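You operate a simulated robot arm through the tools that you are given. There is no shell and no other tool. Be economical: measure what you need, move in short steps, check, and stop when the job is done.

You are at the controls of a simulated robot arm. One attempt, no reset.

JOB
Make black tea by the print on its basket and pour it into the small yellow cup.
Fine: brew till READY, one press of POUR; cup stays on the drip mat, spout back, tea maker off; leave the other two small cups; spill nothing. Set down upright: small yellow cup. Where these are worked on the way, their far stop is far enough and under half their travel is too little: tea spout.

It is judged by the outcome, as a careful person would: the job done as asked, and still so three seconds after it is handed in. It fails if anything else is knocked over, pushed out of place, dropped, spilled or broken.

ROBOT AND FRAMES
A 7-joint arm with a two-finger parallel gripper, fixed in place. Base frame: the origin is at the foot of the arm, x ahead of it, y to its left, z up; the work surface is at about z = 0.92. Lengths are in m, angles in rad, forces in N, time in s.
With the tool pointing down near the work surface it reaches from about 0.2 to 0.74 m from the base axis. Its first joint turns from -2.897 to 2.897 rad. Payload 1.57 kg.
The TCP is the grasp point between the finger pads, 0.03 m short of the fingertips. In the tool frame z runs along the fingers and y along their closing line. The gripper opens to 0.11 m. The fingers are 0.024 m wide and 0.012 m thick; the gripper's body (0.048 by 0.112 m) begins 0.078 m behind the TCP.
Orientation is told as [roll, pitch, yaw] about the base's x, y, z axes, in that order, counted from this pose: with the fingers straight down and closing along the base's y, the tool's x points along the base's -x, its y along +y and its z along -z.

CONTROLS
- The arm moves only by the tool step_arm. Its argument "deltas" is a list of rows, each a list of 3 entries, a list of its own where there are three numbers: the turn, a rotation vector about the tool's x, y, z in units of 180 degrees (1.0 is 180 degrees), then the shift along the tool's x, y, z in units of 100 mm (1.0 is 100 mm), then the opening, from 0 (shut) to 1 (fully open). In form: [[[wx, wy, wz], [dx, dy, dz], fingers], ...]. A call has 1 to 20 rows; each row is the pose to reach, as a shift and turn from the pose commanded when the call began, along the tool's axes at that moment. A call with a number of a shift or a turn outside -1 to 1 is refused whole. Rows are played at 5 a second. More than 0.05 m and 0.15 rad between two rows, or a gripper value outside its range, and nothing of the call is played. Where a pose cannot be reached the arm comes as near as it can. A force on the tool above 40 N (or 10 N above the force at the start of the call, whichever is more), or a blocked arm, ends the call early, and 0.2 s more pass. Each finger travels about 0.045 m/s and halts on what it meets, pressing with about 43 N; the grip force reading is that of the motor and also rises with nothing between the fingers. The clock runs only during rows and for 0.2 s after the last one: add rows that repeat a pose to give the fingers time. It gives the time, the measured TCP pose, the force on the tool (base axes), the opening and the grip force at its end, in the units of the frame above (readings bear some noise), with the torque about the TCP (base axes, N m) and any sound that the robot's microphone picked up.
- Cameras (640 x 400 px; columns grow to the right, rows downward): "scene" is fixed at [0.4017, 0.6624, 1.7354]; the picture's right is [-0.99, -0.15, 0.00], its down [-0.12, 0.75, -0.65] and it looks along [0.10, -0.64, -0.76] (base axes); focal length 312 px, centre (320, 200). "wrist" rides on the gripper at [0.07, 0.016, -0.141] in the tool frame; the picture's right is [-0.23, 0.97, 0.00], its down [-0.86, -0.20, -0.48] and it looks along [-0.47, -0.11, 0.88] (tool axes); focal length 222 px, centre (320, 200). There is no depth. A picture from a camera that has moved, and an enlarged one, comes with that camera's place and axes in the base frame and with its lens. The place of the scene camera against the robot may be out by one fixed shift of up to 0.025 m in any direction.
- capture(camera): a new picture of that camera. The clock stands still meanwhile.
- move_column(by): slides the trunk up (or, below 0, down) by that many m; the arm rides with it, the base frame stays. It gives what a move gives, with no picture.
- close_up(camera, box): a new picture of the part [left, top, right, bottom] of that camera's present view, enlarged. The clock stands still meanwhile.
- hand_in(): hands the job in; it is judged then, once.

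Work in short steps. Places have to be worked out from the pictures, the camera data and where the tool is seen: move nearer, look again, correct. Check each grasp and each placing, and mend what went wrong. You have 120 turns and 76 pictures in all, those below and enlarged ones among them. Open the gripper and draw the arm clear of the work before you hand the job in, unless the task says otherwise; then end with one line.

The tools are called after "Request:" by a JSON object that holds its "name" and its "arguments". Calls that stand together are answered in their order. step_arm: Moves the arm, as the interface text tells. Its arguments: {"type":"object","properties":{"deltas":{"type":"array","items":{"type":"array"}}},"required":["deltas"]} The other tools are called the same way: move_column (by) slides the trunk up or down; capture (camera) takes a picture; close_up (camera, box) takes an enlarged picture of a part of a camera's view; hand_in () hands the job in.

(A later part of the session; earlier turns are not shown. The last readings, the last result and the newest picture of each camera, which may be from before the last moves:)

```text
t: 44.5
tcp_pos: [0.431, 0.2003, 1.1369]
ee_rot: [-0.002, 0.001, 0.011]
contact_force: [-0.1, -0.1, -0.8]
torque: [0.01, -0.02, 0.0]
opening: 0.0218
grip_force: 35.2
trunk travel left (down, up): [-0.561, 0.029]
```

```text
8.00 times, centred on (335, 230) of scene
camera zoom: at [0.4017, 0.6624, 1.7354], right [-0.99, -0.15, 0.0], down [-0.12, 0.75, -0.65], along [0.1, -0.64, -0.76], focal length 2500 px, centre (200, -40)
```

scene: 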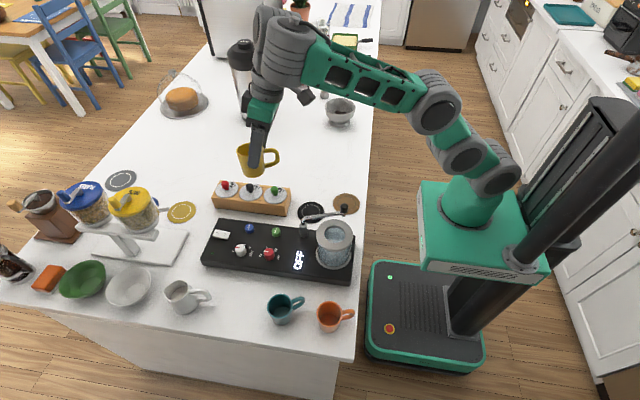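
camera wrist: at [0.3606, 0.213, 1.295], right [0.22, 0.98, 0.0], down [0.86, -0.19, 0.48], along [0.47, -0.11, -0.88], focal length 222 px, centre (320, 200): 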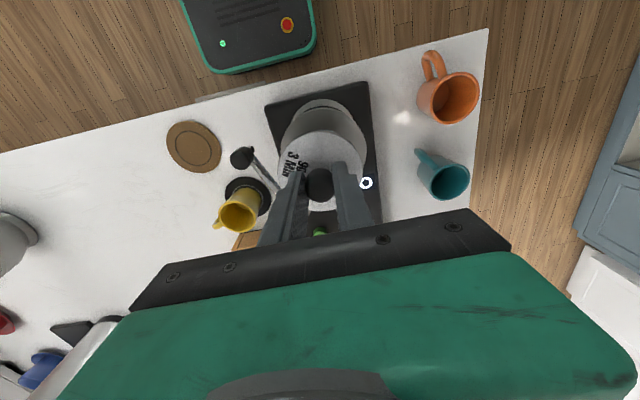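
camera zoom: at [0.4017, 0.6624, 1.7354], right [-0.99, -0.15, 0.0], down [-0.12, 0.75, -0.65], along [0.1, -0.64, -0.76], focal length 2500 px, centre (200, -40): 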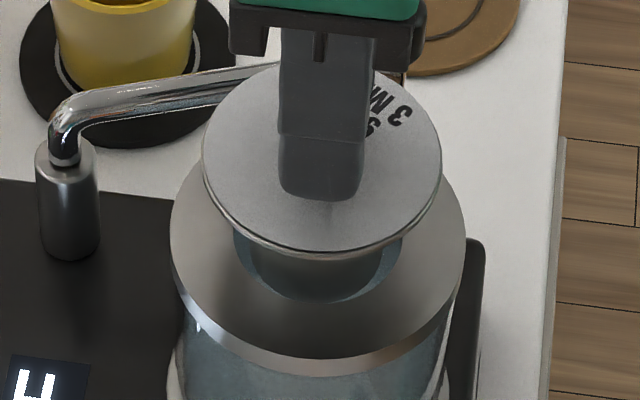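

The basket is at the mouth. Descend slowly and watch lateral forces.

Request:
{"name": "step_arm", "arguments": {"deltas": [[[0, 0, 0], [0, 0, 0.05], 0.1], [[0, 0, 0], [0, 0, 0.1], 0.1], [[0, 0, 0], [0, 0, 0.15], 0.1], [[0, 0, 0], [0, 0, 0.2], 0.1]]}}

Request:
{"name": "close_up", "arguments": {"camera": "scene", "box": [305, 205, 365, 255]}}

```text
t: 45.5
tcp_pos: [0.4312, 0.2015, 1.1187]
ee_rot: [-0.003, 0.001, 0.008]
contact_force: [-0.1, 0.8, -0.5]
torque: [-0.03, -0.03, 0.0]
opening: 0.0216
grip_force: 34.9
out of reach, approached as far as the arm can: row 3, 4
trunk travel left (down, up): [-0.561, 0.029]
```

```text
8.00 times, centred on (335, 230) of scene
camera zoom: at [0.4017, 0.6624, 1.7354], right [-0.99, -0.15, 0.0], down [-0.12, 0.75, -0.65], along [0.1, -0.64, -0.76], focal length 2500 px, centre (200, -40)
```

zoom: 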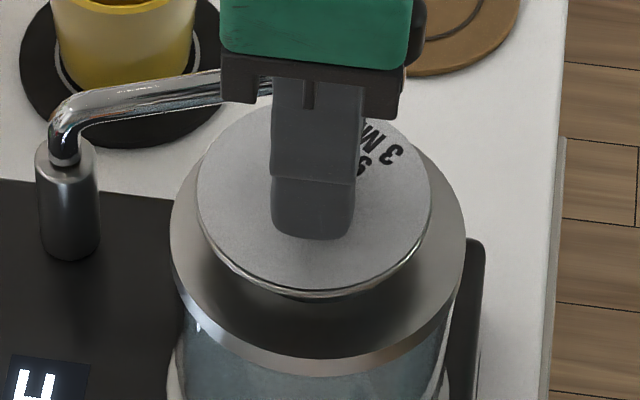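

It slides in freely, but the arm meets a joint limit; I lower the rest with the trunk.

Request:
{"name": "move_column", "arguments": {"by": -0.018}}

Request:
{"name": "close_up", "arguments": {"camera": "scene", "box": [305, 205, 365, 255]}}

```text
t: 46.2
tcp_pos: [0.4325, 0.2025, 1.1013]
ee_rot: [-0.003, -0.001, 0.01]
contact_force: [-0.2, 0.9, 0.0]
torque: [0.01, 0.0, -0.03]
opening: 0.0218
grip_force: 34.8
trunk travel left (down, up): [-0.543, 0.047]
```

```text
8.00 times, centred on (335, 230) of scene
camera zoom: at [0.4017, 0.6624, 1.7354], right [-0.99, -0.15, 0.0], down [-0.12, 0.75, -0.65], along [0.1, -0.64, -0.76], focal length 2500 px, centre (200, -40)
```

zoom: 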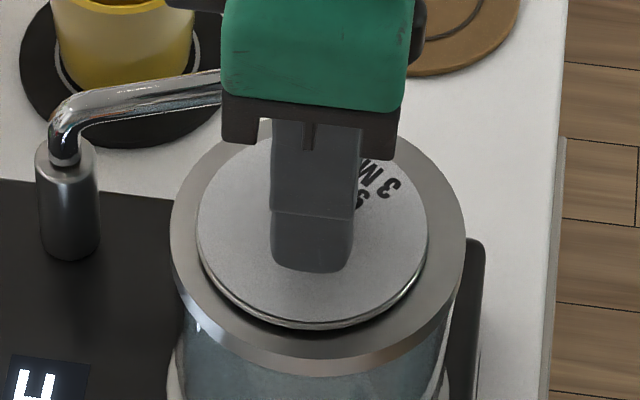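

A few mm remain. Lower a bit more.

Request:
{"name": "move_column", "arguments": {"by": -0.008}}

Request:
{"name": "close_up", "arguments": {"camera": "scene", "box": [305, 205, 365, 255]}}

```text
t: 46.7
tcp_pos: [0.4326, 0.2026, 1.0981]
ee_rot: [0.0, -0.009, 0.011]
contact_force: [0.6, 1.1, 33.7]
torque: [-0.2, 0.89, 0.09]
opening: 0.0213
grip_force: 34.5
trunk travel left (down, up): [-0.535, 0.055]
```

```text
8.00 times, centred on (335, 230) of scene
camera zoom: at [0.4017, 0.6624, 1.7354], right [-0.99, -0.15, 0.0], down [-0.12, 0.75, -0.65], along [0.1, -0.64, -0.76], focal length 2500 px, centre (200, -40)
```

zoom: 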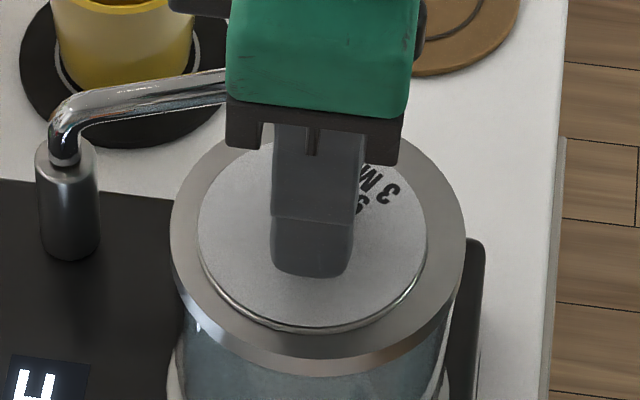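

Seated. Relieve the load slightly and open, then rise.

Request:
{"name": "move_column", "arguments": {"by": 0.005}}

Request:
{"name": "step_arm", "arguments": {"deltas": [[[0, 0, 0], [0, 0, 0], 0.3], [[0, 0, 0], [0, 0, 0], 0.5], [[0, 0, 0], [0, 0, 0], 0.5], [[0, 0, 0], [0, 0, -0.2], 0.5], [[0, 0, 0], [0, 0, -0.5], 0.5], [[0, 0, 0], [0, 0, -0.8], 0.5]]}}

Request:
{"name": "capture", "arguments": {"camera": "wrist"}}

Request:
{"name": "close_up", "arguments": {"camera": "scene", "box": [190, 170, 380, 290]}}

```text
t: 47.3
tcp_pos: [0.4328, 0.2024, 1.0977]
ee_rot: [-0.001, -0.002, 0.009]
contact_force: [6.5, 2.4, 18.1]
torque: [0.21, -0.77, 0.05]
opening: 0.0216
grip_force: 34.7
trunk travel left (down, up): [-0.54, 0.05]
```

```text
t: 48.7
tcp_pos: [0.4309, 0.2028, 1.1767]
ee_rot: [-0.001, 0.001, 0.012]
contact_force: [0.3, -0.4, -0.5]
torque: [-0.04, 0.0, -0.02]
opening: 0.0549
grip_force: 0.1
trunk travel left (down, up): [-0.54, 0.05]
```

```text
39 pictures are left
camera wrist: at [0.3623, 0.2188, 1.3185], right [0.22, 0.98, 0.0], down [0.86, -0.19, 0.48], along [0.47, -0.11, -0.88], focal length 222 px, centre (320, 200)
```

wrist: 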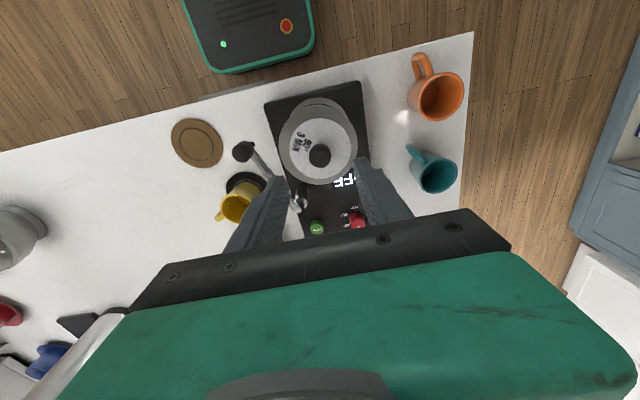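

```text
3.33 times, centred on (285, 230) of scene
camera zoom: at [0.4017, 0.6624, 1.7354], right [-0.99, -0.15, 0.0], down [-0.12, 0.75, -0.65], along [0.1, -0.64, -0.76], focal length 1042 px, centre (437, 100)
```

zoom: 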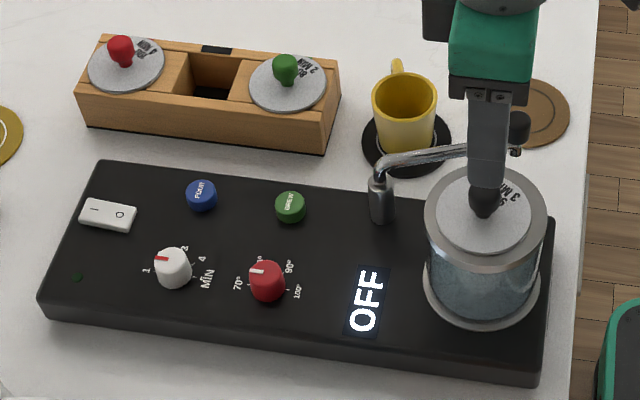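

Basket seated and released. Next the spout: its end knob is ≈(0.416,0.112,1.06), pivot (0.527,0.147). I yaw 90° while moving above the knob, then lower with the trunk.

Request:
{"name": "step_arm", "arguments": {"deltas": [[[0, 0, -0.045], [0.02, -0.08, -0.05], 0.5], [[0, 0, -0.09], [0.04, -0.16, -0.1], 0.5], [[0, 0, -0.135], [0.06, -0.24, -0.15], 0.5], [[0, 0, -0.18], [0.08, -0.32, -0.2], 0.5], [[0, 0, -0.225], [0.1, -0.4, -0.25], 0.5], [[0, 0, -0.27], [0.12, -0.48, -0.3], 0.5], [[0, 0, -0.315], [0.14, -0.58, -0.3], 0.5], [[0, 0, -0.36], [0.15, -0.68, -0.3], 0.5], [[0, 0, -0.405], [0.15, -0.78, -0.3], 0.5], [[0, 0, -0.45], [0.15, -0.86, -0.3], 0.5], [[0, 0, -0.495], [0.15, -0.91, -0.3], 0.5]]}}

Request:
{"name": "move_column", "arguments": {"by": -0.08}}

Request:
{"name": "capture", "arguments": {"camera": "wrist"}}

```text
t: 51.1
tcp_pos: [0.4178, 0.1118, 1.2084]
ee_rot: [0.001, 0.001, 1.567]
contact_force: [0.0, 0.1, -0.1]
torque: [-0.02, -0.01, 0.0]
opening: 0.0547
grip_force: 0.0
trunk travel left (down, up): [-0.54, 0.05]
```

```text
t: 52.2
tcp_pos: [0.419, 0.1111, 1.1277]
ee_rot: [-0.003, 0.001, 1.565]
contact_force: [0.5, -0.7, 0.2]
torque: [0.03, 0.02, 0.0]
opening: 0.0551
grip_force: 0.0
trunk travel left (down, up): [-0.46, 0.13]
```

```text
37 pictures are left
camera wrist: at [0.4024, 0.0425, 1.2687], right [-0.97, 0.23, 0.0], down [0.2, 0.85, 0.48], along [0.11, 0.46, -0.88], focal length 222 px, centre (320, 200)
```

wrist: 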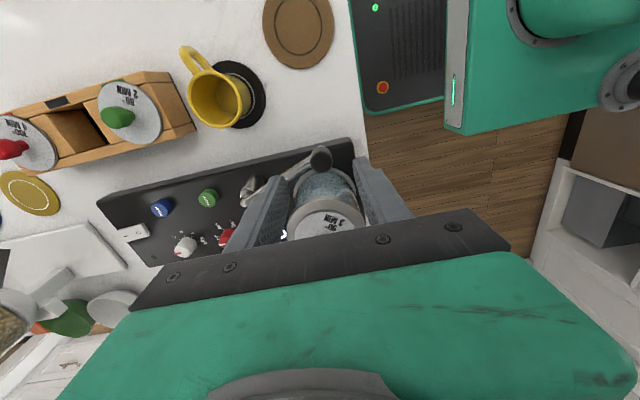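

Knob ≈(0.4165,0.110). Gripping across the tube (closing perpendicular to it) is sounder, so I turn the yaw to about 17.5° and narrow the opening.

Request:
{"name": "step_arm", "arguments": {"deltas": [[[0, 0, 0.045], [0, 0.02, 0], 0.45], [[0, 0, 0.09], [0, 0.02, 0], 0.4], [[0, 0, 0.135], [0, 0.02, 0], 0.36], [[0, 0, 0.18], [0, 0.02, 0], 0.36], [[0, 0, 0.225], [0, 0.02, 0], 0.36], [[0, 0, 0.27], [0, 0.02, 0], 0.36], [[0, 0, 0.315], [0, 0.02, 0], 0.36], [[0, 0, 0.36], [0, 0.02, 0], 0.36], [[0, 0, 0.4], [0, 0.02, 0], 0.36]]}}

Request:
{"name": "capture", "arguments": {"camera": "wrist"}}

```text
t: 54.2
tcp_pos: [0.4183, 0.1116, 1.1267]
ee_rot: [-0.003, -0.001, 0.307]
contact_force: [-0.3, 0.7, 0.2]
torque: [-0.02, 0.0, -0.01]
opening: 0.0397
grip_force: 0.0
trunk travel left (down, up): [-0.46, 0.13]
```

```text
36 pictures are left
camera wrist: at [0.3461, 0.1072, 1.2678], right [-0.08, 1.0, 0.0], down [0.88, 0.07, 0.48], along [0.48, 0.04, -0.88], focal length 222 px, centre (320, 200)
```

wrist: 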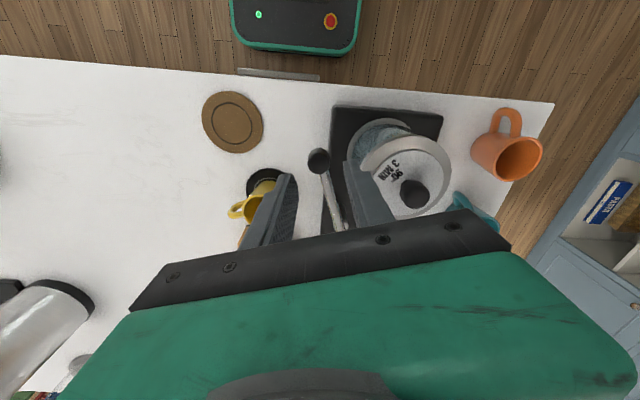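

Aligned. Descend 6.5 cm and close on the knob.

Request:
{"name": "step_arm", "arguments": {"deltas": [[[0, 0, 0], [0.02, 0, 0.22], 0.36], [[0, 0, 0], [0.02, 0, 0.44], 0.36], [[0, 0, 0], [0.02, 0, 0.65], 0.36], [[0, 0, 0], [0.02, 0, 0.65], 0.2], [[0, 0, 0], [0.02, 0, 0.65], 0.15], [[0, 0, 0], [0.02, 0, 0.65], 0.15]]}}

```text
t: 55.6
tcp_pos: [0.4149, 0.11, 1.0604]
ee_rot: [-0.002, 0.001, 0.307]
contact_force: [1.4, -5.4, -0.4]
torque: [0.27, -0.24, -0.12]
opening: 0.0217
grip_force: 27.7
trunk travel left (down, up): [-0.46, 0.13]
```

Knob gripped. Swing it along the arc about the pivot, 34° first.

Request:
{"name": "step_arm", "arguments": {"deltas": [[[0, 0, -0.0236], [-0.003, -0.087, 0], 0.15], [[0, 0, -0.047], [-0.013, -0.174, 0], 0.15], [[0, 0, -0.071], [-0.029, -0.26, 0], 0.15], [[0, 0, -0.094], [-0.052, -0.345, 0], 0.15], [[0, 0, -0.118], [-0.081, -0.428, 0], 0.15], [[0, 0, -0.142], [-0.115, -0.508, 0], 0.15], [[0, 0, -0.189], [-0.202, -0.66, 0], 0.15]]}}

```text
t: 57.2
tcp_pos: [0.4551, 0.0551, 1.0623]
ee_rot: [0.0, 0.005, 0.905]
contact_force: [6.4, 5.2, -21.6]
torque: [-0.31, -0.08, -0.21]
opening: 0.0215
grip_force: 34.3
trunk travel left (down, up): [-0.46, 0.13]
```

Following the arc well. Swing the remaining ~36° towards the mat; a stop would end the call.

Request:
{"name": "step_arm", "arguments": {"deltas": [[[0, 0, -0.025], [-0.0036, -0.0926, 0.01], 0.15], [[0, 0, -0.05], [-0.0145, -0.1846, 0.015], 0.15], [[0, 0, -0.075], [-0.0326, -0.275, 0.015], 0.15], [[0, 0, -0.1], [-0.0578, -0.3646, 0.015], 0.15], [[0, 0, -0.125], [-0.09, -0.4516, 0.015], 0.15], [[0, 0, -0.15], [-0.1286, -0.5357, 0.015], 0.15], [[0, 0, -0.175], [-0.174, -0.6165, 0.015], 0.15], [[0, 0, -0.2], [-0.2254, -0.6936, 0.015], 0.15]]}}

Request:
{"name": "close_up", "arguments": {"camera": "scene", "box": [250, 150, 370, 250]}}

```text
t: 59.0
tcp_pos: [0.522, 0.0312, 1.0615]
ee_rot: [-0.001, 0.004, 1.535]
contact_force: [2.0, 17.6, -1.9]
torque: [0.05, 0.37, -0.15]
opening: 0.0216
grip_force: 34.6
trunk travel left (down, up): [-0.46, 0.13]
```

```text
4.00 times, centred on (310, 200) of scene
camera zoom: at [0.4017, 0.6624, 1.7354], right [-0.99, -0.15, 0.0], down [-0.12, 0.75, -0.65], along [0.1, -0.64, -0.76], focal length 1250 px, centre (360, 200)
```

zoom: 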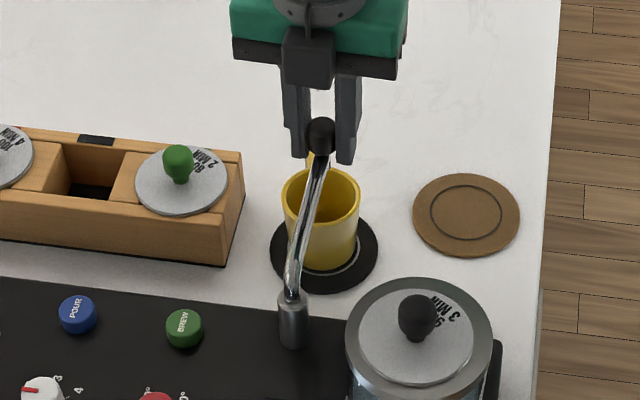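

Nozzle is over the cup. Release and rise.

Request:
{"name": "step_arm", "arguments": {"deltas": [[[0, 0, 0], [0, 0, 0], 0.25], [[0, 0, 0], [0, 0, 0], 0.4], [[0, 0, 0], [0, 0, -0.25], 0.4], [[0, 0, 0], [0, 0, -0.6], 0.4], [[0, 0, 0], [0, 0, -0.95], 0.4]]}}

Request:
{"name": "capture", "arguments": {"camera": "wrist"}}

```text
t: 60.2
tcp_pos: [0.521, 0.0298, 1.1512]
ee_rot: [0.002, 0.006, 1.531]
contact_force: [-2.2, 0.0, -0.5]
torque: [0.03, -0.18, 0.04]
opening: 0.044
grip_force: 0.1
out of reach, approached as far as the arm can: row 5
trunk travel left (down, up): [-0.46, 0.13]
```

```text
34 pictures are left
camera wrist: at [0.5032, -0.0383, 1.2927], right [-0.96, 0.27, 0.0], down [0.23, 0.85, 0.47], along [0.12, 0.46, -0.88], focal length 222 px, centre (320, 200)
```

wrist: 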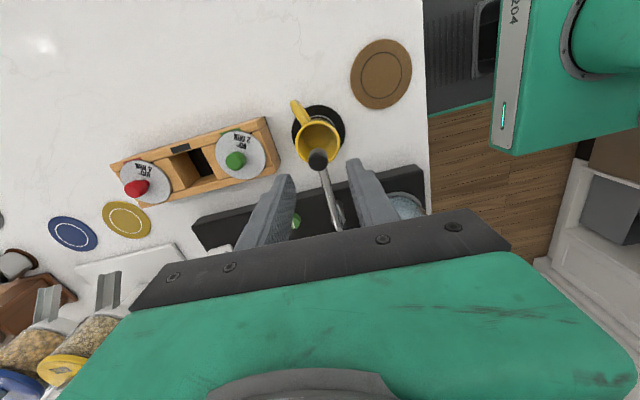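

Spout is out over the cup. Dial geometry from earlier views: white MIN dial centre ≈(0.686,0.237) with 1→4 at 45° steps (3 is towards −y, −90° from 1); red dial centre ≈(0.6075,0.237). I raise the trunk and go above the dials.

Request:
{"name": "move_column", "arguments": {"by": 0.09}}

Request:
{"name": "step_arm", "arguments": {"deltas": [[[0, 0, 0], [-0.2, -0.2, 0.2], 0.5], [[0, 0, 0], [-0.4, -0.4, 0.4], 0.5], [[0, 0, 0], [-0.7, -0.6, 0.7], 0.5], [[0, 0, 0], [-1, -0.8, 1], 0.5]]}}

Request:
{"name": "step_arm", "arguments": {"deltas": [[[0, 0, 0], [-0.2, 0, 0.0], 0.5], [[0, 0, 0], [-0.45, 0, 0.1], 0.5], [[0, 0, 0], [-0.7, 0, 0.2], 0.5], [[0, 0, 0], [-0.95, 0, 0.3], 0.5]]}}

Request:
{"name": "capture", "arguments": {"camera": "wrist"}}

```text
t: 61.5
tcp_pos: [0.5246, 0.0283, 1.2434]
ee_rot: [-0.001, 0.004, 1.53]
contact_force: [-0.2, -0.4, -0.2]
torque: [0.0, -0.04, 0.0]
opening: 0.0441
grip_force: 0.0
trunk travel left (down, up): [-0.55, 0.04]
```

```text
t: 62.5
tcp_pos: [0.6083, 0.1275, 1.1396]
ee_rot: [0.0, 0.006, 1.532]
contact_force: [-0.7, 0.3, 0.8]
torque: [0.03, 0.02, 0.01]
opening: 0.0554
grip_force: 0.0
trunk travel left (down, up): [-0.55, 0.04]
```

```text
t: 63.5
tcp_pos: [0.6137, 0.2202, 1.1119]
ee_rot: [-0.002, 0.003, 1.531]
contact_force: [-0.7, 0.3, -0.5]
torque: [-0.03, 0.01, -0.01]
opening: 0.055
grip_force: 0.1
trunk travel left (down, up): [-0.55, 0.04]
```

```text
33 pictures are left
camera wrist: at [0.5947, 0.1532, 1.2526], right [-0.96, 0.27, 0.0], down [0.23, 0.85, 0.48], along [0.13, 0.46, -0.88], focal length 222 px, centre (320, 200)
```

wrist: 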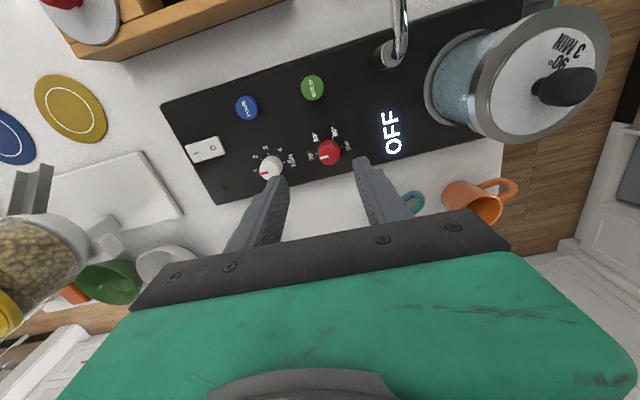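

A good vantage; enlarge the dials and buttons.

Request:
{"name": "close_up", "arguments": {"camera": "wrist", "box": [170, 60, 362, 180]}}

```text
3.33 times, centred on (266, 120) of wrist
camera zoom: at [0.5947, 0.1532, 1.2526], right [-0.96, 0.27, 0.0], down [0.23, 0.85, 0.48], along [0.13, 0.46, -0.88], focal length 740 px, centre (500, 467)
```

zoom: 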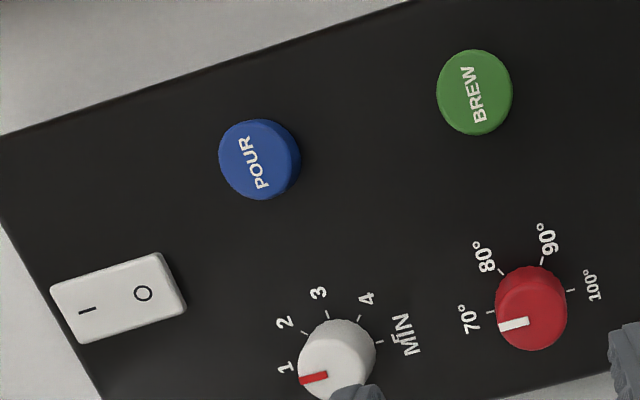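

Ticks are clear: red 70/80/90/100 at 0/−60/−120/−180°, pointer on 70; white 1/2/3 at 0/−45/−90°, pointer on 1. Red needs −120°, white −90°. Go down over the red dial.

Request:
{"name": "step_arm", "arguments": {"deltas": [[[0, 0, 0], [-0.08, 0.04, 0.25], 0.5], [[0, 0, 0], [-0.16, 0.08, 0.5], 0.5], [[0, 0, 0], [-0.16, 0.08, 0.75], 0.5], [[0, 0, 0], [-0.16, 0.08, 0.98], 0.5]]}}

Request:
{"name": "capture", "arguments": {"camera": "wrist"}}

```text
t: 64.5
tcp_pos: [0.6063, 0.2356, 1.0138]
ee_rot: [-0.002, 0.002, 1.531]
contact_force: [-0.7, 0.9, 0.5]
torque: [0.01, -0.03, -0.01]
opening: 0.0551
grip_force: 0.0
trunk travel left (down, up): [-0.55, 0.04]
```

```text
31 pictures are left
camera wrist: at [0.5866, 0.1677, 1.1543], right [-0.96, 0.27, 0.0], down [0.23, 0.85, 0.48], along [0.13, 0.46, -0.88], focal length 222 px, centre (320, 200)
```

wrist: 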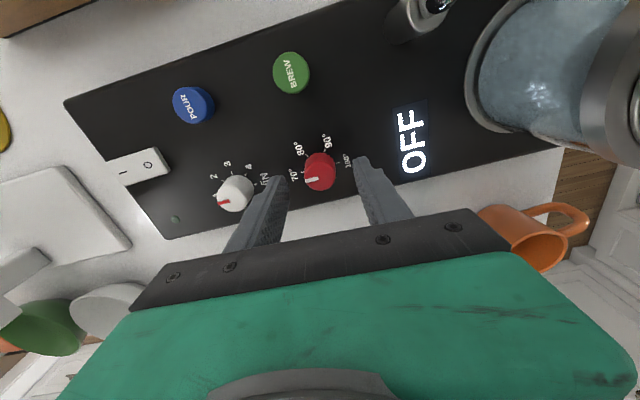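

Centred over the red knob. Descend 1.8 cm and close on it.

Request:
{"name": "step_arm", "arguments": {"deltas": [[[0, 0, 0], [-0.01, 0, 0.09], 0.5], [[0, 0, 0], [-0.01, 0, 0.17], 0.5], [[0, 0, 0], [-0.01, 0, 0.17], 0.3], [[0, 0, 0], [-0.01, 0, 0.17], 0.2], [[0, 0, 0], [-0.01, 0, 0.17], 0.15], [[0, 0, 0], [-0.01, 0, 0.17], 0.15]]}}

```text
t: 65.9
tcp_pos: [0.6055, 0.2361, 0.9975]
ee_rot: [-0.001, 0.003, 1.531]
contact_force: [-1.9, -1.3, 0.7]
torque: [0.0, 0.05, -0.03]
opening: 0.0273
grip_force: 29.6
trunk travel left (down, up): [-0.55, 0.04]
```

Gripped at 0.027. Turn it −120° (clockwise from above).

Request:
{"name": "step_arm", "arguments": {"deltas": [[[0, 0, 0.0445], [0, 0, 0], 0.15], [[0, 0, 0.089], [0, 0, 0], 0.15], [[0, 0, 0.1335], [0, 0, 0], 0.15], [[0, 0, 0.178], [0, 0, 0], 0.15], [[0, 0, 0.2225], [0, 0, 0], 0.15], [[0, 0, 0.267], [0, 0, 0], 0.15], [[0, 0, 0.3115], [0, 0, 0], 0.15], [[0, 0, 0.356], [0, 0, 0], 0.15], [[0, 0, 0.4005], [0, 0, 0], 0.15], [[0, 0, 0.445], [0, 0, 0], 0.15], [[0, 0, 0.4895], [0, 0, 0], 0.15], [[0, 0, 0.534], [0, 0, 0], 0.15], [[0, 0, 0.5785], [0, 0, 0], 0.15], [[0, 0, 0.623], [0, 0, 0], 0.15], [[0, 0, 0.667], [0, 0, 0], 0.15], [[0, 0, 0.667], [0, 0, 0], 0.15]]}}

Request:
{"name": "step_arm", "arguments": {"deltas": [[[0, 0, 0], [0, 0, 0], 0.3], [[0, 0, 0], [0, 0, 0], 0.5], [[0, 0, 0], [0, 0, -0.15], 0.5], [[0, 0, 0], [0, 0, -0.4], 0.5], [[0, 0, 0], [0, 0, -0.7], 0.5]]}}

Request:
{"name": "capture", "arguments": {"camera": "wrist"}}

```text
t: 69.3
tcp_pos: [0.6065, 0.2344, 0.9972]
ee_rot: [-0.003, -0.004, -0.567]
contact_force: [9.1, -21.8, 4.9]
torque: [-0.56, -0.19, 0.02]
opening: 0.0269
grip_force: 37.4
trunk travel left (down, up): [-0.55, 0.04]
```

```text
t: 70.5
tcp_pos: [0.605, 0.2379, 1.0667]
ee_rot: [-0.004, -0.002, -0.564]
contact_force: [0.8, -0.1, 0.1]
torque: [-0.02, -0.02, -0.04]
opening: 0.0549
grip_force: 0.0
trunk travel left (down, up): [-0.55, 0.04]
```

```text
30 pictures are left
camera wrist: at [0.5561, 0.2898, 1.2072], right [0.71, 0.7, 0.0], down [0.62, -0.62, 0.48], along [0.34, -0.34, -0.88], focal length 222 px, centre (320, 200)
```

wrist: 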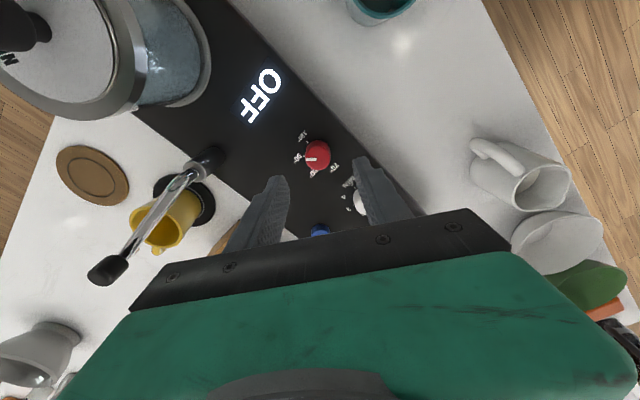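

The red pointer now appears on 90°. Next move over the white dial with a yaw leaving room for −90°.

Request:
{"name": "step_arm", "arguments": {"deltas": [[[0, 0, -0.045], [-0.06, 0.04, 0], 0.5], [[0, 0, -0.09], [-0.12, 0.08, 0], 0.5], [[0, 0, -0.135], [-0.19, 0.12, 0], 0.5], [[0, 0, -0.18], [-0.26, 0.16, 0], 0.5], [[0, 0, -0.225], [-0.32, 0.2, 0], 0.5], [[0, 0, -0.27], [-0.38, 0.24, 0], 0.5], [[0, 0, -0.315], [-0.45, 0.28, 0], 0.5], [[0, 0, -0.36], [-0.52, 0.32, 0], 0.5], [[0, 0, -0.405], [-0.58, 0.36, 0], 0.5], [[0, 0, -0.45], [-0.64, 0.39, 0], 0.5], [[0, 0, -0.5], [-0.695, 0.416, 0], 0.5]]}}

Request:
{"name": "capture", "arguments": {"camera": "wrist"}}

```text
refused: row 11 steps farther than a row can; nothing moved
```

```text
29 pictures are left
camera wrist: at [0.5561, 0.2898, 1.2072], right [0.71, 0.7, 0.0], down [0.62, -0.62, 0.48], along [0.34, -0.34, -0.88], focal length 222 px, centre (320, 200)
```

wrist: 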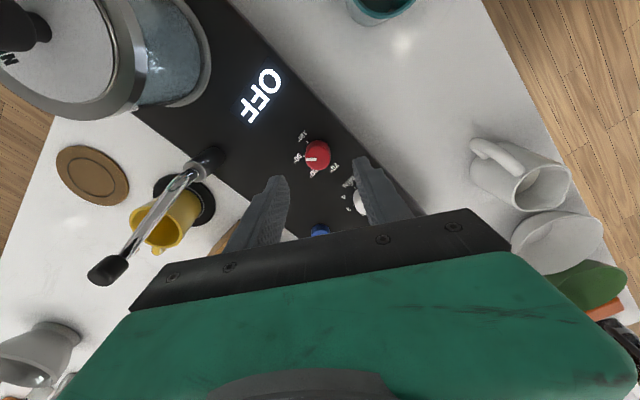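

Refused for one over-large step (0.05·π > 0.15); resend with even steps.

Request:
{"name": "step_arm", "arguments": {"deltas": [[[0, 0, -0.045], [-0.06, 0.04, 0], 0.5], [[0, 0, -0.09], [-0.12, 0.08, 0], 0.5], [[0, 0, -0.135], [-0.19, 0.12, 0], 0.5], [[0, 0, -0.18], [-0.26, 0.16, 0], 0.5], [[0, 0, -0.225], [-0.32, 0.2, 0], 0.5], [[0, 0, -0.27], [-0.38, 0.24, 0], 0.5], [[0, 0, -0.315], [-0.45, 0.28, 0], 0.5], [[0, 0, -0.36], [-0.52, 0.32, 0], 0.5], [[0, 0, -0.405], [-0.58, 0.36, 0], 0.5], [[0, 0, -0.45], [-0.64, 0.39, 0], 0.5], [[0, 0, -0.495], [-0.695, 0.416, 0], 0.5]]}}

Request:
{"name": "capture", "arguments": {"camera": "wrist"}}

```text
t: 72.9
tcp_pos: [0.6857, 0.2346, 1.0672]
ee_rot: [-0.004, 0.001, 0.991]
contact_force: [0.8, 0.1, 0.3]
torque: [0.0, -0.04, 0.0]
opening: 0.0547
grip_force: 0.1
trunk travel left (down, up): [-0.55, 0.04]
```

```text
28 pictures are left
camera wrist: at [0.6346, 0.1864, 1.2083], right [-0.69, 0.72, 0.0], down [0.63, 0.61, 0.48], along [0.35, 0.33, -0.88], focal length 222 px, centre (320, 200)
```

wrist: 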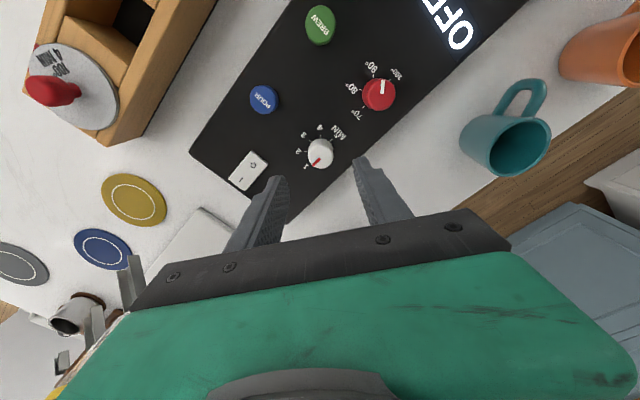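

White knob centred. Check the red pointer with an enlargement.

Request:
{"name": "close_up", "arguments": {"camera": "wrist", "box": [280, 50, 424, 180]}}

```text
3.08 times, centred on (352, 115) of wrist
camera zoom: at [0.6346, 0.1864, 1.2083], right [-0.69, 0.72, 0.0], down [0.63, 0.61, 0.48], along [0.35, 0.33, -0.88], focal length 684 px, centre (222, 462)
```

zoom: 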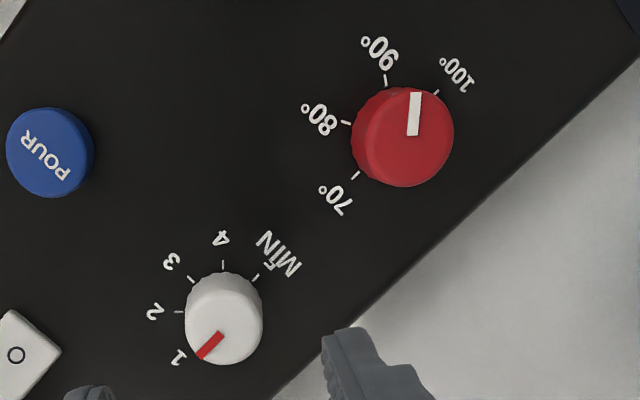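

The red pointer has gone about 16° past 90 (to roughly −136°); I'll trim it afterwards. First the white: descend, grip, turn −80° and check.

Request:
{"name": "step_arm", "arguments": {"deltas": [[[0, 0, 0], [-0.012, 0.005, 0.25], 0.5], [[0, 0, 0], [-0.012, 0.005, 0.5], 0.5], [[0, 0, 0], [-0.012, 0.005, 0.69], 0.5], [[0, 0, 0], [-0.012, 0.005, 0.69], 0.3], [[0, 0, 0], [-0.012, 0.005, 0.69], 0.2], [[0, 0, 0], [-0.012, 0.005, 0.69], 0.12], [[0, 0, 0], [-0.012, 0.005, 0.69], 0.12]]}}

Request:
{"name": "step_arm", "arguments": {"deltas": [[[0, 0, 0.0444], [0, 0, 0], 0.12], [[0, 0, 0.0889], [0, 0, 0], 0.12], [[0, 0, 0.1333], [0, 0, 0], 0.12], [[0, 0, 0.1778], [0, 0, 0], 0.12], [[0, 0, 0.2222], [0, 0, 0], 0.12], [[0, 0, 0.2667], [0, 0, 0], 0.12], [[0, 0, 0.3111], [0, 0, 0], 0.12], [[0, 0, 0.3556], [0, 0, 0], 0.12], [[0, 0, 0.4], [0, 0, 0], 0.12], [[0, 0, 0.4444], [0, 0, 0], 0.12], [[0, 0, 0.4444], [0, 0, 0], 0.12]]}}

Request:
{"name": "step_arm", "arguments": {"deltas": [[[0, 0, 0], [0, 0, 0], 0.3], [[0, 0, 0], [0, 0, 0], 0.5], [[0, 0, 0], [0, 0, -0.15], 0.5], [[0, 0, 0], [0.2, 0, -0.4], 0.5], [[0, 0, 0], [0.4, 0, -0.6], 0.5]]}}

Request:
{"name": "close_up", "arguments": {"camera": "wrist", "box": [230, 80, 422, 200]}}

```text
t: 74.5
tcp_pos: [0.6863, 0.2369, 1.0003]
ee_rot: [-0.002, 0.003, 0.992]
contact_force: [-8.4, 3.0, -0.2]
torque: [0.02, 0.31, -0.04]
opening: 0.027
grip_force: 30.1
trunk travel left (down, up): [-0.55, 0.04]
```

```text
t: 76.9
tcp_pos: [0.6864, 0.2346, 0.9986]
ee_rot: [-0.002, -0.003, -0.411]
contact_force: [-1.6, -6.2, 9.7]
torque: [-0.23, 0.14, 0.03]
opening: 0.027
grip_force: 37.7
trunk travel left (down, up): [-0.55, 0.04]
```

```text
t: 78.1
tcp_pos: [0.6501, 0.2533, 1.0571]
ee_rot: [-0.003, -0.001, -0.405]
contact_force: [-0.5, -0.8, 0.3]
torque: [0.0, 0.01, -0.01]
opening: 0.0549
grip_force: 0.1
trunk travel left (down, up): [-0.55, 0.04]
```

```text
3.33 times, centred on (326, 140) of wrist
camera zoom: at [0.5921, 0.2967, 1.1973], right [0.59, 0.81, 0.0], down [0.71, -0.52, 0.48], along [0.39, -0.29, -0.88], focal length 740 px, centre (300, 400)
```

zoom: 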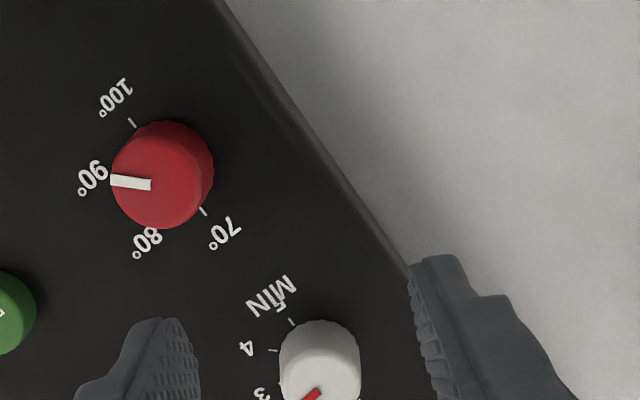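

Red pointer still reads ≈−135° (want −120°). Now check the white one.

Request:
{"name": "close_up", "arguments": {"camera": "wrist", "box": [260, 140, 388, 220]}}

```text
5.00 times, centred on (324, 180) of wrist
camera zoom: at [0.5921, 0.2967, 1.1973], right [0.59, 0.81, 0.0], down [0.71, -0.52, 0.48], along [0.39, -0.29, -0.88], focal length 1111 px, centre (300, 300)
```

zoom: 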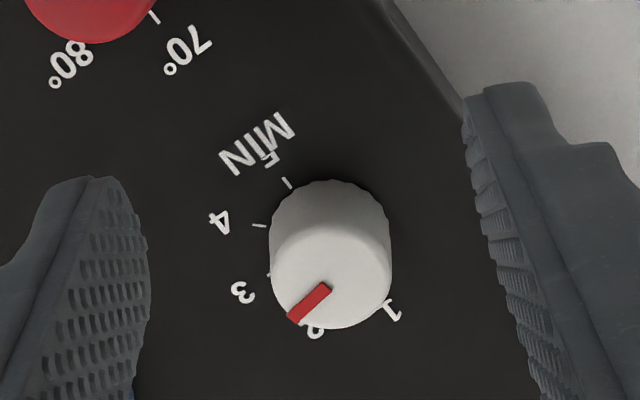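

White is at ≈−82°, needing about −8° more. Re-grip and trim it.

Request:
{"name": "step_arm", "arguments": {"deltas": [[[0, 0, 0], [-0.2, -0.005, 0.1], 0.5], [[0, 0, 0], [-0.4, -0.01, 0.2], 0.5], [[0, 0, 0], [-0.4, -0.01, 0.4], 0.5], [[0, 0, 0], [-0.4, -0.01, 0.58], 0.5], [[0, 0, 0], [-0.4, -0.01, 0.58], 0.3], [[0, 0, 0], [-0.4, -0.01, 0.58], 0.2], [[0, 0, 0], [-0.4, -0.01, 0.58], 0.12], [[0, 0, 0], [-0.4, -0.01, 0.58], 0.12], [[0, 0, 0.022], [-0.4, -0.01, 0.58], 0.12], [[0, 0, 0.044], [-0.4, -0.01, 0.58], 0.12], [[0, 0, 0.044], [-0.4, -0.01, 0.58], 0.12], [[0, 0, 0.044], [-0.4, -0.01, 0.58], 0.3], [[0, 0, 0.044], [-0.4, -0.01, 0.58], 0.5], [[0, 0, 0.044], [-0.4, -0.01, 0.4], 0.5], [[0, 0, 0.044], [-0.2, -0.01, 0.2], 0.5], [[0, 0, 0.044], [0, 0, 0], 0.5]]}}

Request:
{"name": "close_up", "arguments": {"camera": "wrist", "box": [260, 140, 388, 220]}}

```text
t: 81.5
tcp_pos: [0.6497, 0.251, 1.0575]
ee_rot: [-0.003, -0.004, -0.542]
contact_force: [0.2, -0.2, 0.0]
torque: [-0.02, -0.02, 0.01]
opening: 0.0551
grip_force: 0.1
trunk travel left (down, up): [-0.55, 0.04]
```

```text
5.00 times, centred on (324, 180) of wrist
camera zoom: at [0.5994, 0.3019, 1.1975], right [0.7, 0.72, 0.0], down [0.63, -0.61, 0.48], along [0.34, -0.34, -0.88], focal length 1111 px, centre (300, 300)
```

zoom: 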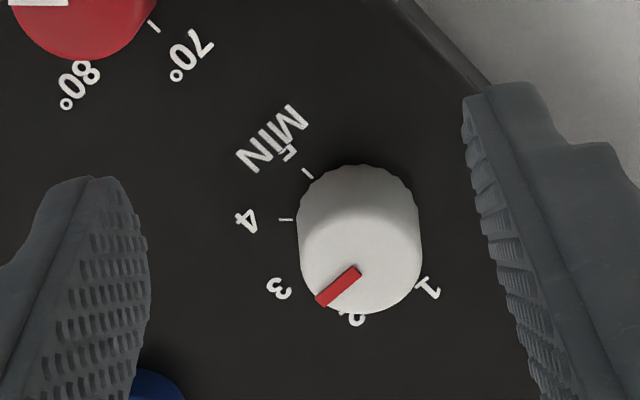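

White is now at −90° = 3 MIN. Trim the red by +15° the same way.

Request:
{"name": "step_arm", "arguments": {"deltas": [[[0, 0, 0], [0.15, -0.17, 0], 0.5], [[0, 0, 0], [0.293, -0.348, 0.1], 0.5], [[0, 0, 0], [0.293, -0.348, 0.35], 0.5], [[0, 0, 0], [0.293, -0.348, 0.59], 0.5], [[0, 0, 0], [0.293, -0.348, 0.59], 0.3], [[0, 0, 0], [0.293, -0.348, 0.59], 0.2], [[0, 0, 0], [0.293, -0.348, 0.59], 0.12], [[0, 0, 0], [0.293, -0.348, 0.59], 0.12], [[0, 0, -0.042], [0.293, -0.348, 0.59], 0.12], [[0, 0, -0.083], [0.293, -0.348, 0.59], 0.12], [[0, 0, -0.083], [0.293, -0.348, 0.59], 0.12], [[0, 0, -0.083], [0.293, -0.348, 0.59], 0.3], [[0, 0, -0.083], [0.293, -0.348, 0.59], 0.5], [[0, 0, -0.083], [0.293, -0.348, 0.4], 0.5], [[0, 0, -0.083], [0.293, -0.348, 0.1], 0.5]]}}

Request:
{"name": "close_up", "arguments": {"camera": "wrist", "box": [250, 100, 410, 200]}}

```text
t: 84.7
tcp_pos: [0.6066, 0.2369, 1.0455]
ee_rot: [-0.003, -0.002, -0.28]
contact_force: [-0.2, -0.2, 0.4]
torque: [-0.04, 0.0, 0.0]
opening: 0.0551
grip_force: 0.1
out of reach, approached as far as the arm can: row 3
trunk travel left (down, up): [-0.55, 0.04]
```

```text
4.00 times, centred on (330, 150) of wrist
camera zoom: at [0.5446, 0.2734, 1.1861], right [0.49, 0.87, 0.0], down [0.77, -0.43, 0.48], along [0.42, -0.24, -0.88], focal length 888 px, centre (280, 400)
```

zoom: 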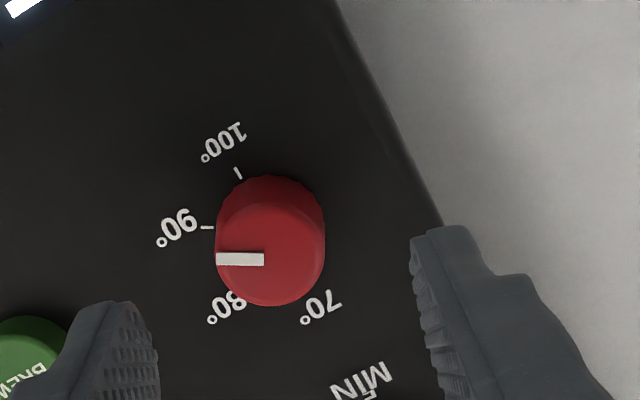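

Red is now on 90°. Next the power switch: "I" end ≈(0.775,0.19), beyond vertical reach for the pads, but with the gripper wide open along x the outer fingertip reaches it. Turn yaw to +90° and approach.

Request:
{"name": "step_arm", "arguments": {"deltas": [[[0, 0, -0.045], [-0.05, 0, -0.15], 0.5], [[0, 0, -0.09], [-0.12, 0, -0.2], 0.5], [[0, 0, -0.135], [-0.19, 0, -0.2], 0.5], [[0, 0, -0.18], [-0.26, 0, -0.2], 0.5], [[0, 0, -0.225], [-0.33, 0, -0.2], 0.5], [[0, 0, -0.27], [-0.4, 0, -0.2], 0.5], [[0, 0, -0.315], [-0.47, -0.01, -0.2], 0.5], [[0, 0, -0.36], [-0.54, -0.02, -0.2], 0.5], [[0, 0, -0.405], [-0.61, -0.03, -0.2], 0.5], [[0, 0, -0.45], [-0.68, -0.04, -0.2], 0.6], [[0, 0, -0.495], [-0.74, -0.05, -0.2], 0.7], [[0, 0, -0.54], [-0.8, -0.06, -0.2], 0.85], [[0, 0, -0.585], [-0.85, -0.067, -0.2], 1]]}}

```text
t: 87.5
tcp_pos: [0.6857, 0.2081, 1.0677]
ee_rot: [0.0, 0.004, 1.556]
contact_force: [0.5, 0.5, 0.3]
torque: [-0.01, 0.01, -0.01]
opening: 0.1104
grip_force: 0.0
trunk travel left (down, up): [-0.55, 0.04]
```

Move over the switch and look.

Request:
{"name": "step_arm", "arguments": {"deltas": [[[0, 0, 0], [0.06, -0.1, 0.1], 1], [[0, 0, 0], [0.12, -0.2, 0.25], 1], [[0, 0, 0], [0.176, -0.283, 0.48], 1]]}}

Request:
{"name": "capture", "arguments": {"camera": "wrist"}}

Request:
{"name": "close_up", "arguments": {"camera": "scene", "box": [190, 190, 310, 280]}}

```text
t: 88.3
tcp_pos: [0.7108, 0.1937, 1.0198]
ee_rot: [-0.003, 0.004, 1.555]
contact_force: [-0.4, 0.0, 0.6]
torque: [0.02, 0.03, 0.01]
opening: 0.1099
grip_force: 0.1
out of reach, approached as far as the arm can: row 3
trunk travel left (down, up): [-0.55, 0.04]
```

```text
22 pictures are left
camera wrist: at [0.6931, 0.1257, 1.1616], right [-0.97, 0.24, 0.0], down [0.21, 0.85, 0.48], along [0.12, 0.46, -0.88], focal length 222 px, centre (320, 200)
```

wrist: 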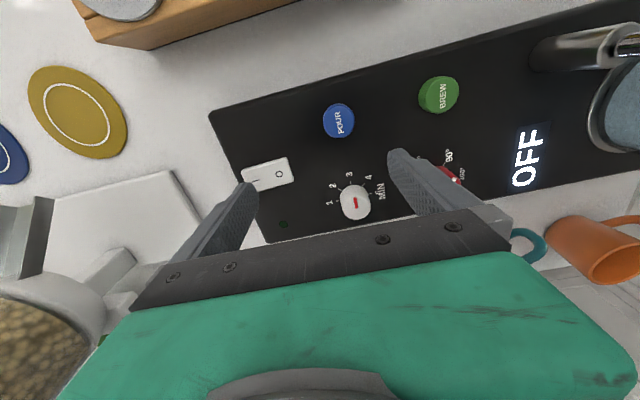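

```text
4.44 times, centred on (250, 235) of scene
camera zoom: at [0.4017, 0.6624, 1.7354], right [-0.99, -0.15, 0.0], down [-0.12, 0.75, -0.65], along [0.1, -0.64, -0.76], focal length 1389 px, centre (631, 44)
```

zoom: 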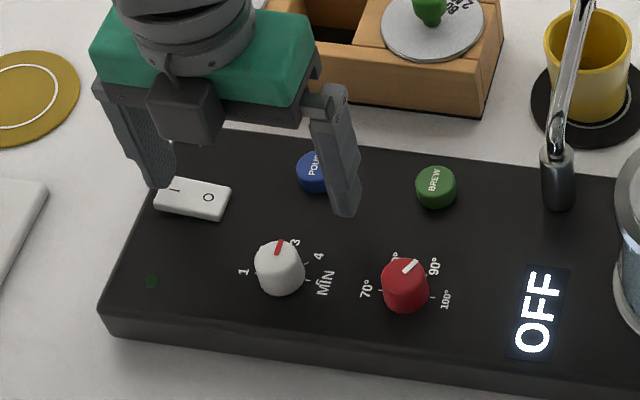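

Outer fingertip is above the "I" end. Press by lowering the trunk.

Request:
{"name": "move_column", "arguments": {"by": -0.022}}

Request:
{"name": "close_up", "arguments": {"camera": "scene", "box": [190, 190, 310, 280]}}

```text
t: 89.0
tcp_pos: [0.7093, 0.1933, 1.001]
ee_rot: [-0.007, 0.001, 1.554]
contact_force: [5.1, 0.3, 7.9]
torque: [-0.01, -0.59, -0.01]
opening: 0.1099
grip_force: 0.1
trunk travel left (down, up): [-0.528, 0.062]
heard: click
```

```text
4.44 times, centred on (250, 235) of scene
camera zoom: at [0.4017, 0.6624, 1.7354], right [-0.99, -0.15, 0.0], down [-0.12, 0.75, -0.65], along [0.1, -0.64, -0.76], focal length 1389 px, centre (631, 44)
```

zoom: 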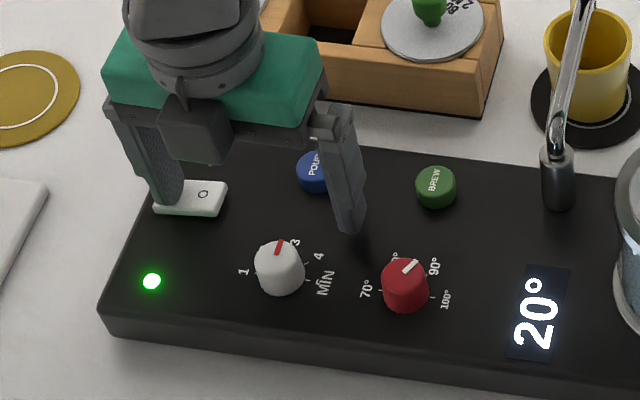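

Power is on (display 20°). Rise, close the gripper and move over BREW at ≈(0.606,0.158).

Request:
{"name": "move_column", "arguments": {"by": 0.045}}

Request:
{"name": "step_arm", "arguments": {"deltas": [[[0, 0, 0], [0.1, 0.25, 0], 0.6], [[0, 0, 0], [0.2, 0.5, 0], 0.3], [[0, 0, 0], [0.3, 0.75, 0], 0], [[0, 0, 0], [0.37, 1, 0.1], 0], [[0, 0, 0], [0.37, 1, 0.1], 0], [[0, 0, 0], [0.37, 1, 0.2], 0]]}}

Request:
{"name": "close_up", "arguments": {"camera": "scene", "box": [230, 190, 350, 280]}}

```text
t: 89.8
tcp_pos: [0.71, 0.1936, 1.0429]
ee_rot: [0.0, 0.004, 1.557]
contact_force: [-0.5, -0.4, -0.4]
torque: [-0.01, -0.01, -0.01]
opening: 0.11
grip_force: 0.1
trunk travel left (down, up): [-0.573, 0.017]
```

```text
t: 91.2
tcp_pos: [0.6154, 0.1606, 1.0306]
ee_rot: [0.005, 0.005, 1.553]
contact_force: [-0.2, 0.8, -0.4]
torque: [-0.01, 0.01, -0.01]
opening: 0.0
grip_force: 5.3
out of reach, approached as far as the arm can: row 6
trunk travel left (down, up): [-0.573, 0.017]
```

```text
4.44 times, centred on (290, 235) of scene
camera zoom: at [0.4017, 0.6624, 1.7354], right [-0.99, -0.15, 0.0], down [-0.12, 0.75, -0.65], along [0.1, -0.64, -0.76], focal length 1389 px, centre (453, 44)
```

zoom: 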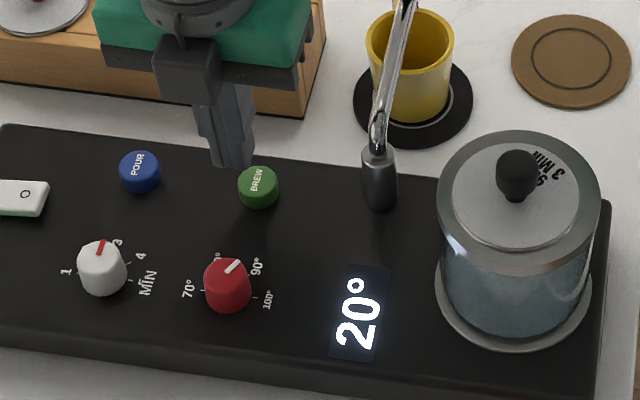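

Fingertips are just short of BREW by ≈1 cm in x. Shift, then press with the trunk.

Request:
{"name": "step_arm", "arguments": {"deltas": [[[0, 0, 0], [0.01, 0.06, -0.1], 0], [[0, 0, 0], [0.02, 0.125, -0.2], 0], [[0, 0, 0], [0.02, 0.125, -0.2], 0]]}}

Request:
{"name": "move_column", "arguments": {"by": -0.035}}

Request:
{"name": "close_up", "arguments": {"camera": "scene", "box": [230, 190, 350, 280]}}

```text
t: 92.0
tcp_pos: [0.603, 0.1588, 1.0504]
ee_rot: [-0.002, 0.005, 1.554]
contact_force: [0.5, -0.6, 0.2]
torque: [-0.01, 0.01, 0.04]
opening: 0.0
grip_force: 20.9
trunk travel left (down, up): [-0.573, 0.017]
```

```text
t: 92.8
tcp_pos: [0.6026, 0.1573, 1.0143]
ee_rot: [-0.002, 0.003, 1.555]
contact_force: [-0.2, 0.1, 0.6]
torque: [-0.02, 0.0, -0.02]
opening: 0.0002
grip_force: 21.2
trunk travel left (down, up): [-0.538, 0.052]
```

```text
4.44 times, centred on (290, 235) of scene
camera zoom: at [0.4017, 0.6624, 1.7354], right [-0.99, -0.15, 0.0], down [-0.12, 0.75, -0.65], along [0.1, -0.64, -0.76], focal length 1389 px, centre (453, 44)
```

zoom: 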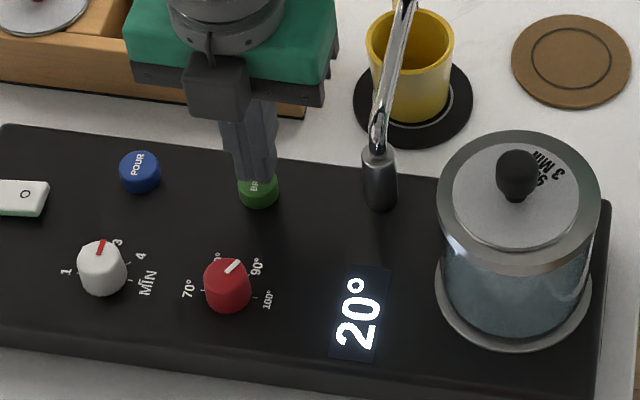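

Aligned right over BREW. Press down.

Request:
{"name": "move_column", "arguments": {"by": -0.013}}

```text
t: 93.5
tcp_pos: [0.6041, 0.1594, 1.003]
ee_rot: [-0.002, 0.003, 1.554]
contact_force: [0.0, -0.1, 0.7]
torque: [0.01, -0.02, 0.0]
opening: 0.0002
grip_force: 21.3
trunk travel left (down, up): [-0.525, 0.065]
```

No contact yet; continue a few mm.

Request:
{"name": "move_column", "arguments": {"by": -0.006}}

```text
t: 94.0
tcp_pos: [0.6038, 0.1592, 0.9972]
ee_rot: [-0.002, 0.002, 1.555]
contact_force: [0.4, 0.5, 2.2]
torque: [0.05, 0.01, 0.01]
opening: 0.0
grip_force: 21.2
trunk travel left (down, up): [-0.519, 0.071]
heard: click
```

Click heard. Rise and check the display.

Request:
{"name": "move_column", "arguments": {"by": 0.035}}

Request:
{"name": "close_up", "arguments": {"camera": "scene", "box": [190, 190, 370, 290]}}

```text
t: 94.8
tcp_pos: [0.6025, 0.158, 1.0321]
ee_rot: [0.0, 0.004, 1.556]
contact_force: [-0.8, 0.3, -0.4]
torque: [0.01, 0.0, 0.02]
opening: 0.0001
grip_force: 21.0
trunk travel left (down, up): [-0.554, 0.036]
```

```text
3.56 times, centred on (280, 240) of scene
camera zoom: at [0.4017, 0.6624, 1.7354], right [-0.99, -0.15, 0.0], down [-0.12, 0.75, -0.65], along [0.1, -0.64, -0.76], focal length 1111 px, centre (462, 58)
```

zoom: 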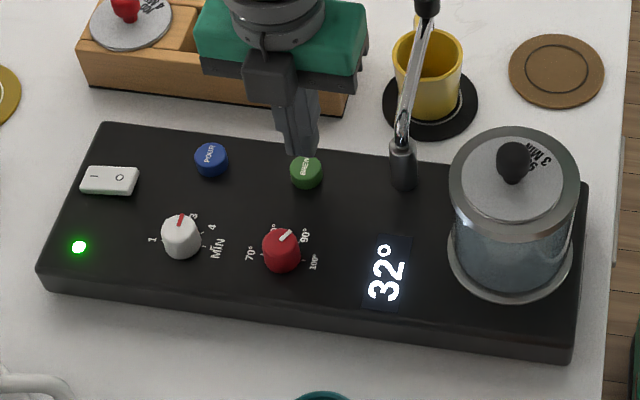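

It's heating (32°). I move over POUR while waiting, keeping above it.

Request:
{"name": "step_arm", "arguments": {"deltas": [[[0, 0, 0], [0, -0.25, 0], 0], [[0, 0, 0], [0, -0.5, 0], 0], [[0, 0, 0], [0, -0.79, 0], 0], [[0, 0, 0], [0, -0.79, 0], 0], [[0, 0, 0], [0, -0.79, 0], 0], [[0, 0, 0], [0, -0.79, 0], 0], [[0, 0, 0], [0, -0.79, 0], 0], [[0, 0, 0], [0, -0.79, 0], 0], [[0, 0, 0], [0, -0.79, 0], 0], [[0, 0, 0], [0, -0.79, 0], 0], [[0, 0, 0], [0, -0.79, 0], 0], [[0, 0, 0], [0, -0.79, 0], 0], [[0, 0, 0], [0, -0.79, 0], 0], [[0, 0, 0], [0, -0.79, 0], 0], [[0, 0, 0], [0, -0.79, 0], 0], [[0, 0, 0], [0, -0.79, 0], 0], [[0, 0, 0], [0, -0.79, 0], 0], [[0, 0, 0], [0, -0.79, 0], 0], [[0, 0, 0], [0, -0.79, 0], 0], [[0, 0, 0], [0, -0.79, 0], 0]]}}

Request:
{"name": "close_up", "arguments": {"camera": "scene", "box": [190, 190, 370, 290]}}

```text
t: 99.0
tcp_pos: [0.6819, 0.1574, 1.0307]
ee_rot: [-0.002, 0.002, 1.555]
contact_force: [0.3, 0.9, -0.2]
torque: [0.02, 0.01, -0.01]
opening: 0.0
grip_force: 21.4
trunk travel left (down, up): [-0.554, 0.036]
```

```text
3.56 times, centred on (280, 240) of scene
camera zoom: at [0.4017, 0.6624, 1.7354], right [-0.99, -0.15, 0.0], down [-0.12, 0.75, -0.65], along [0.1, -0.64, -0.76], focal length 1111 px, centre (462, 58)
```

zoom: 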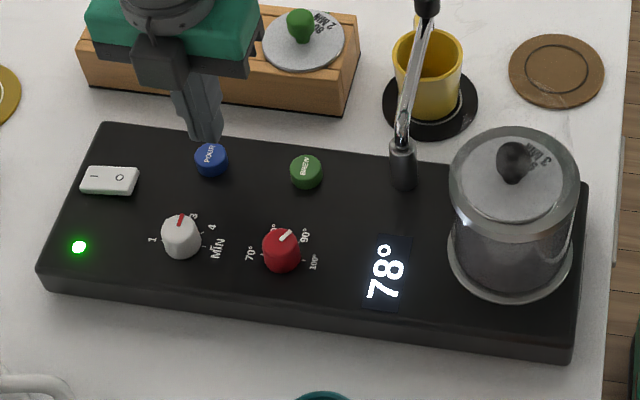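

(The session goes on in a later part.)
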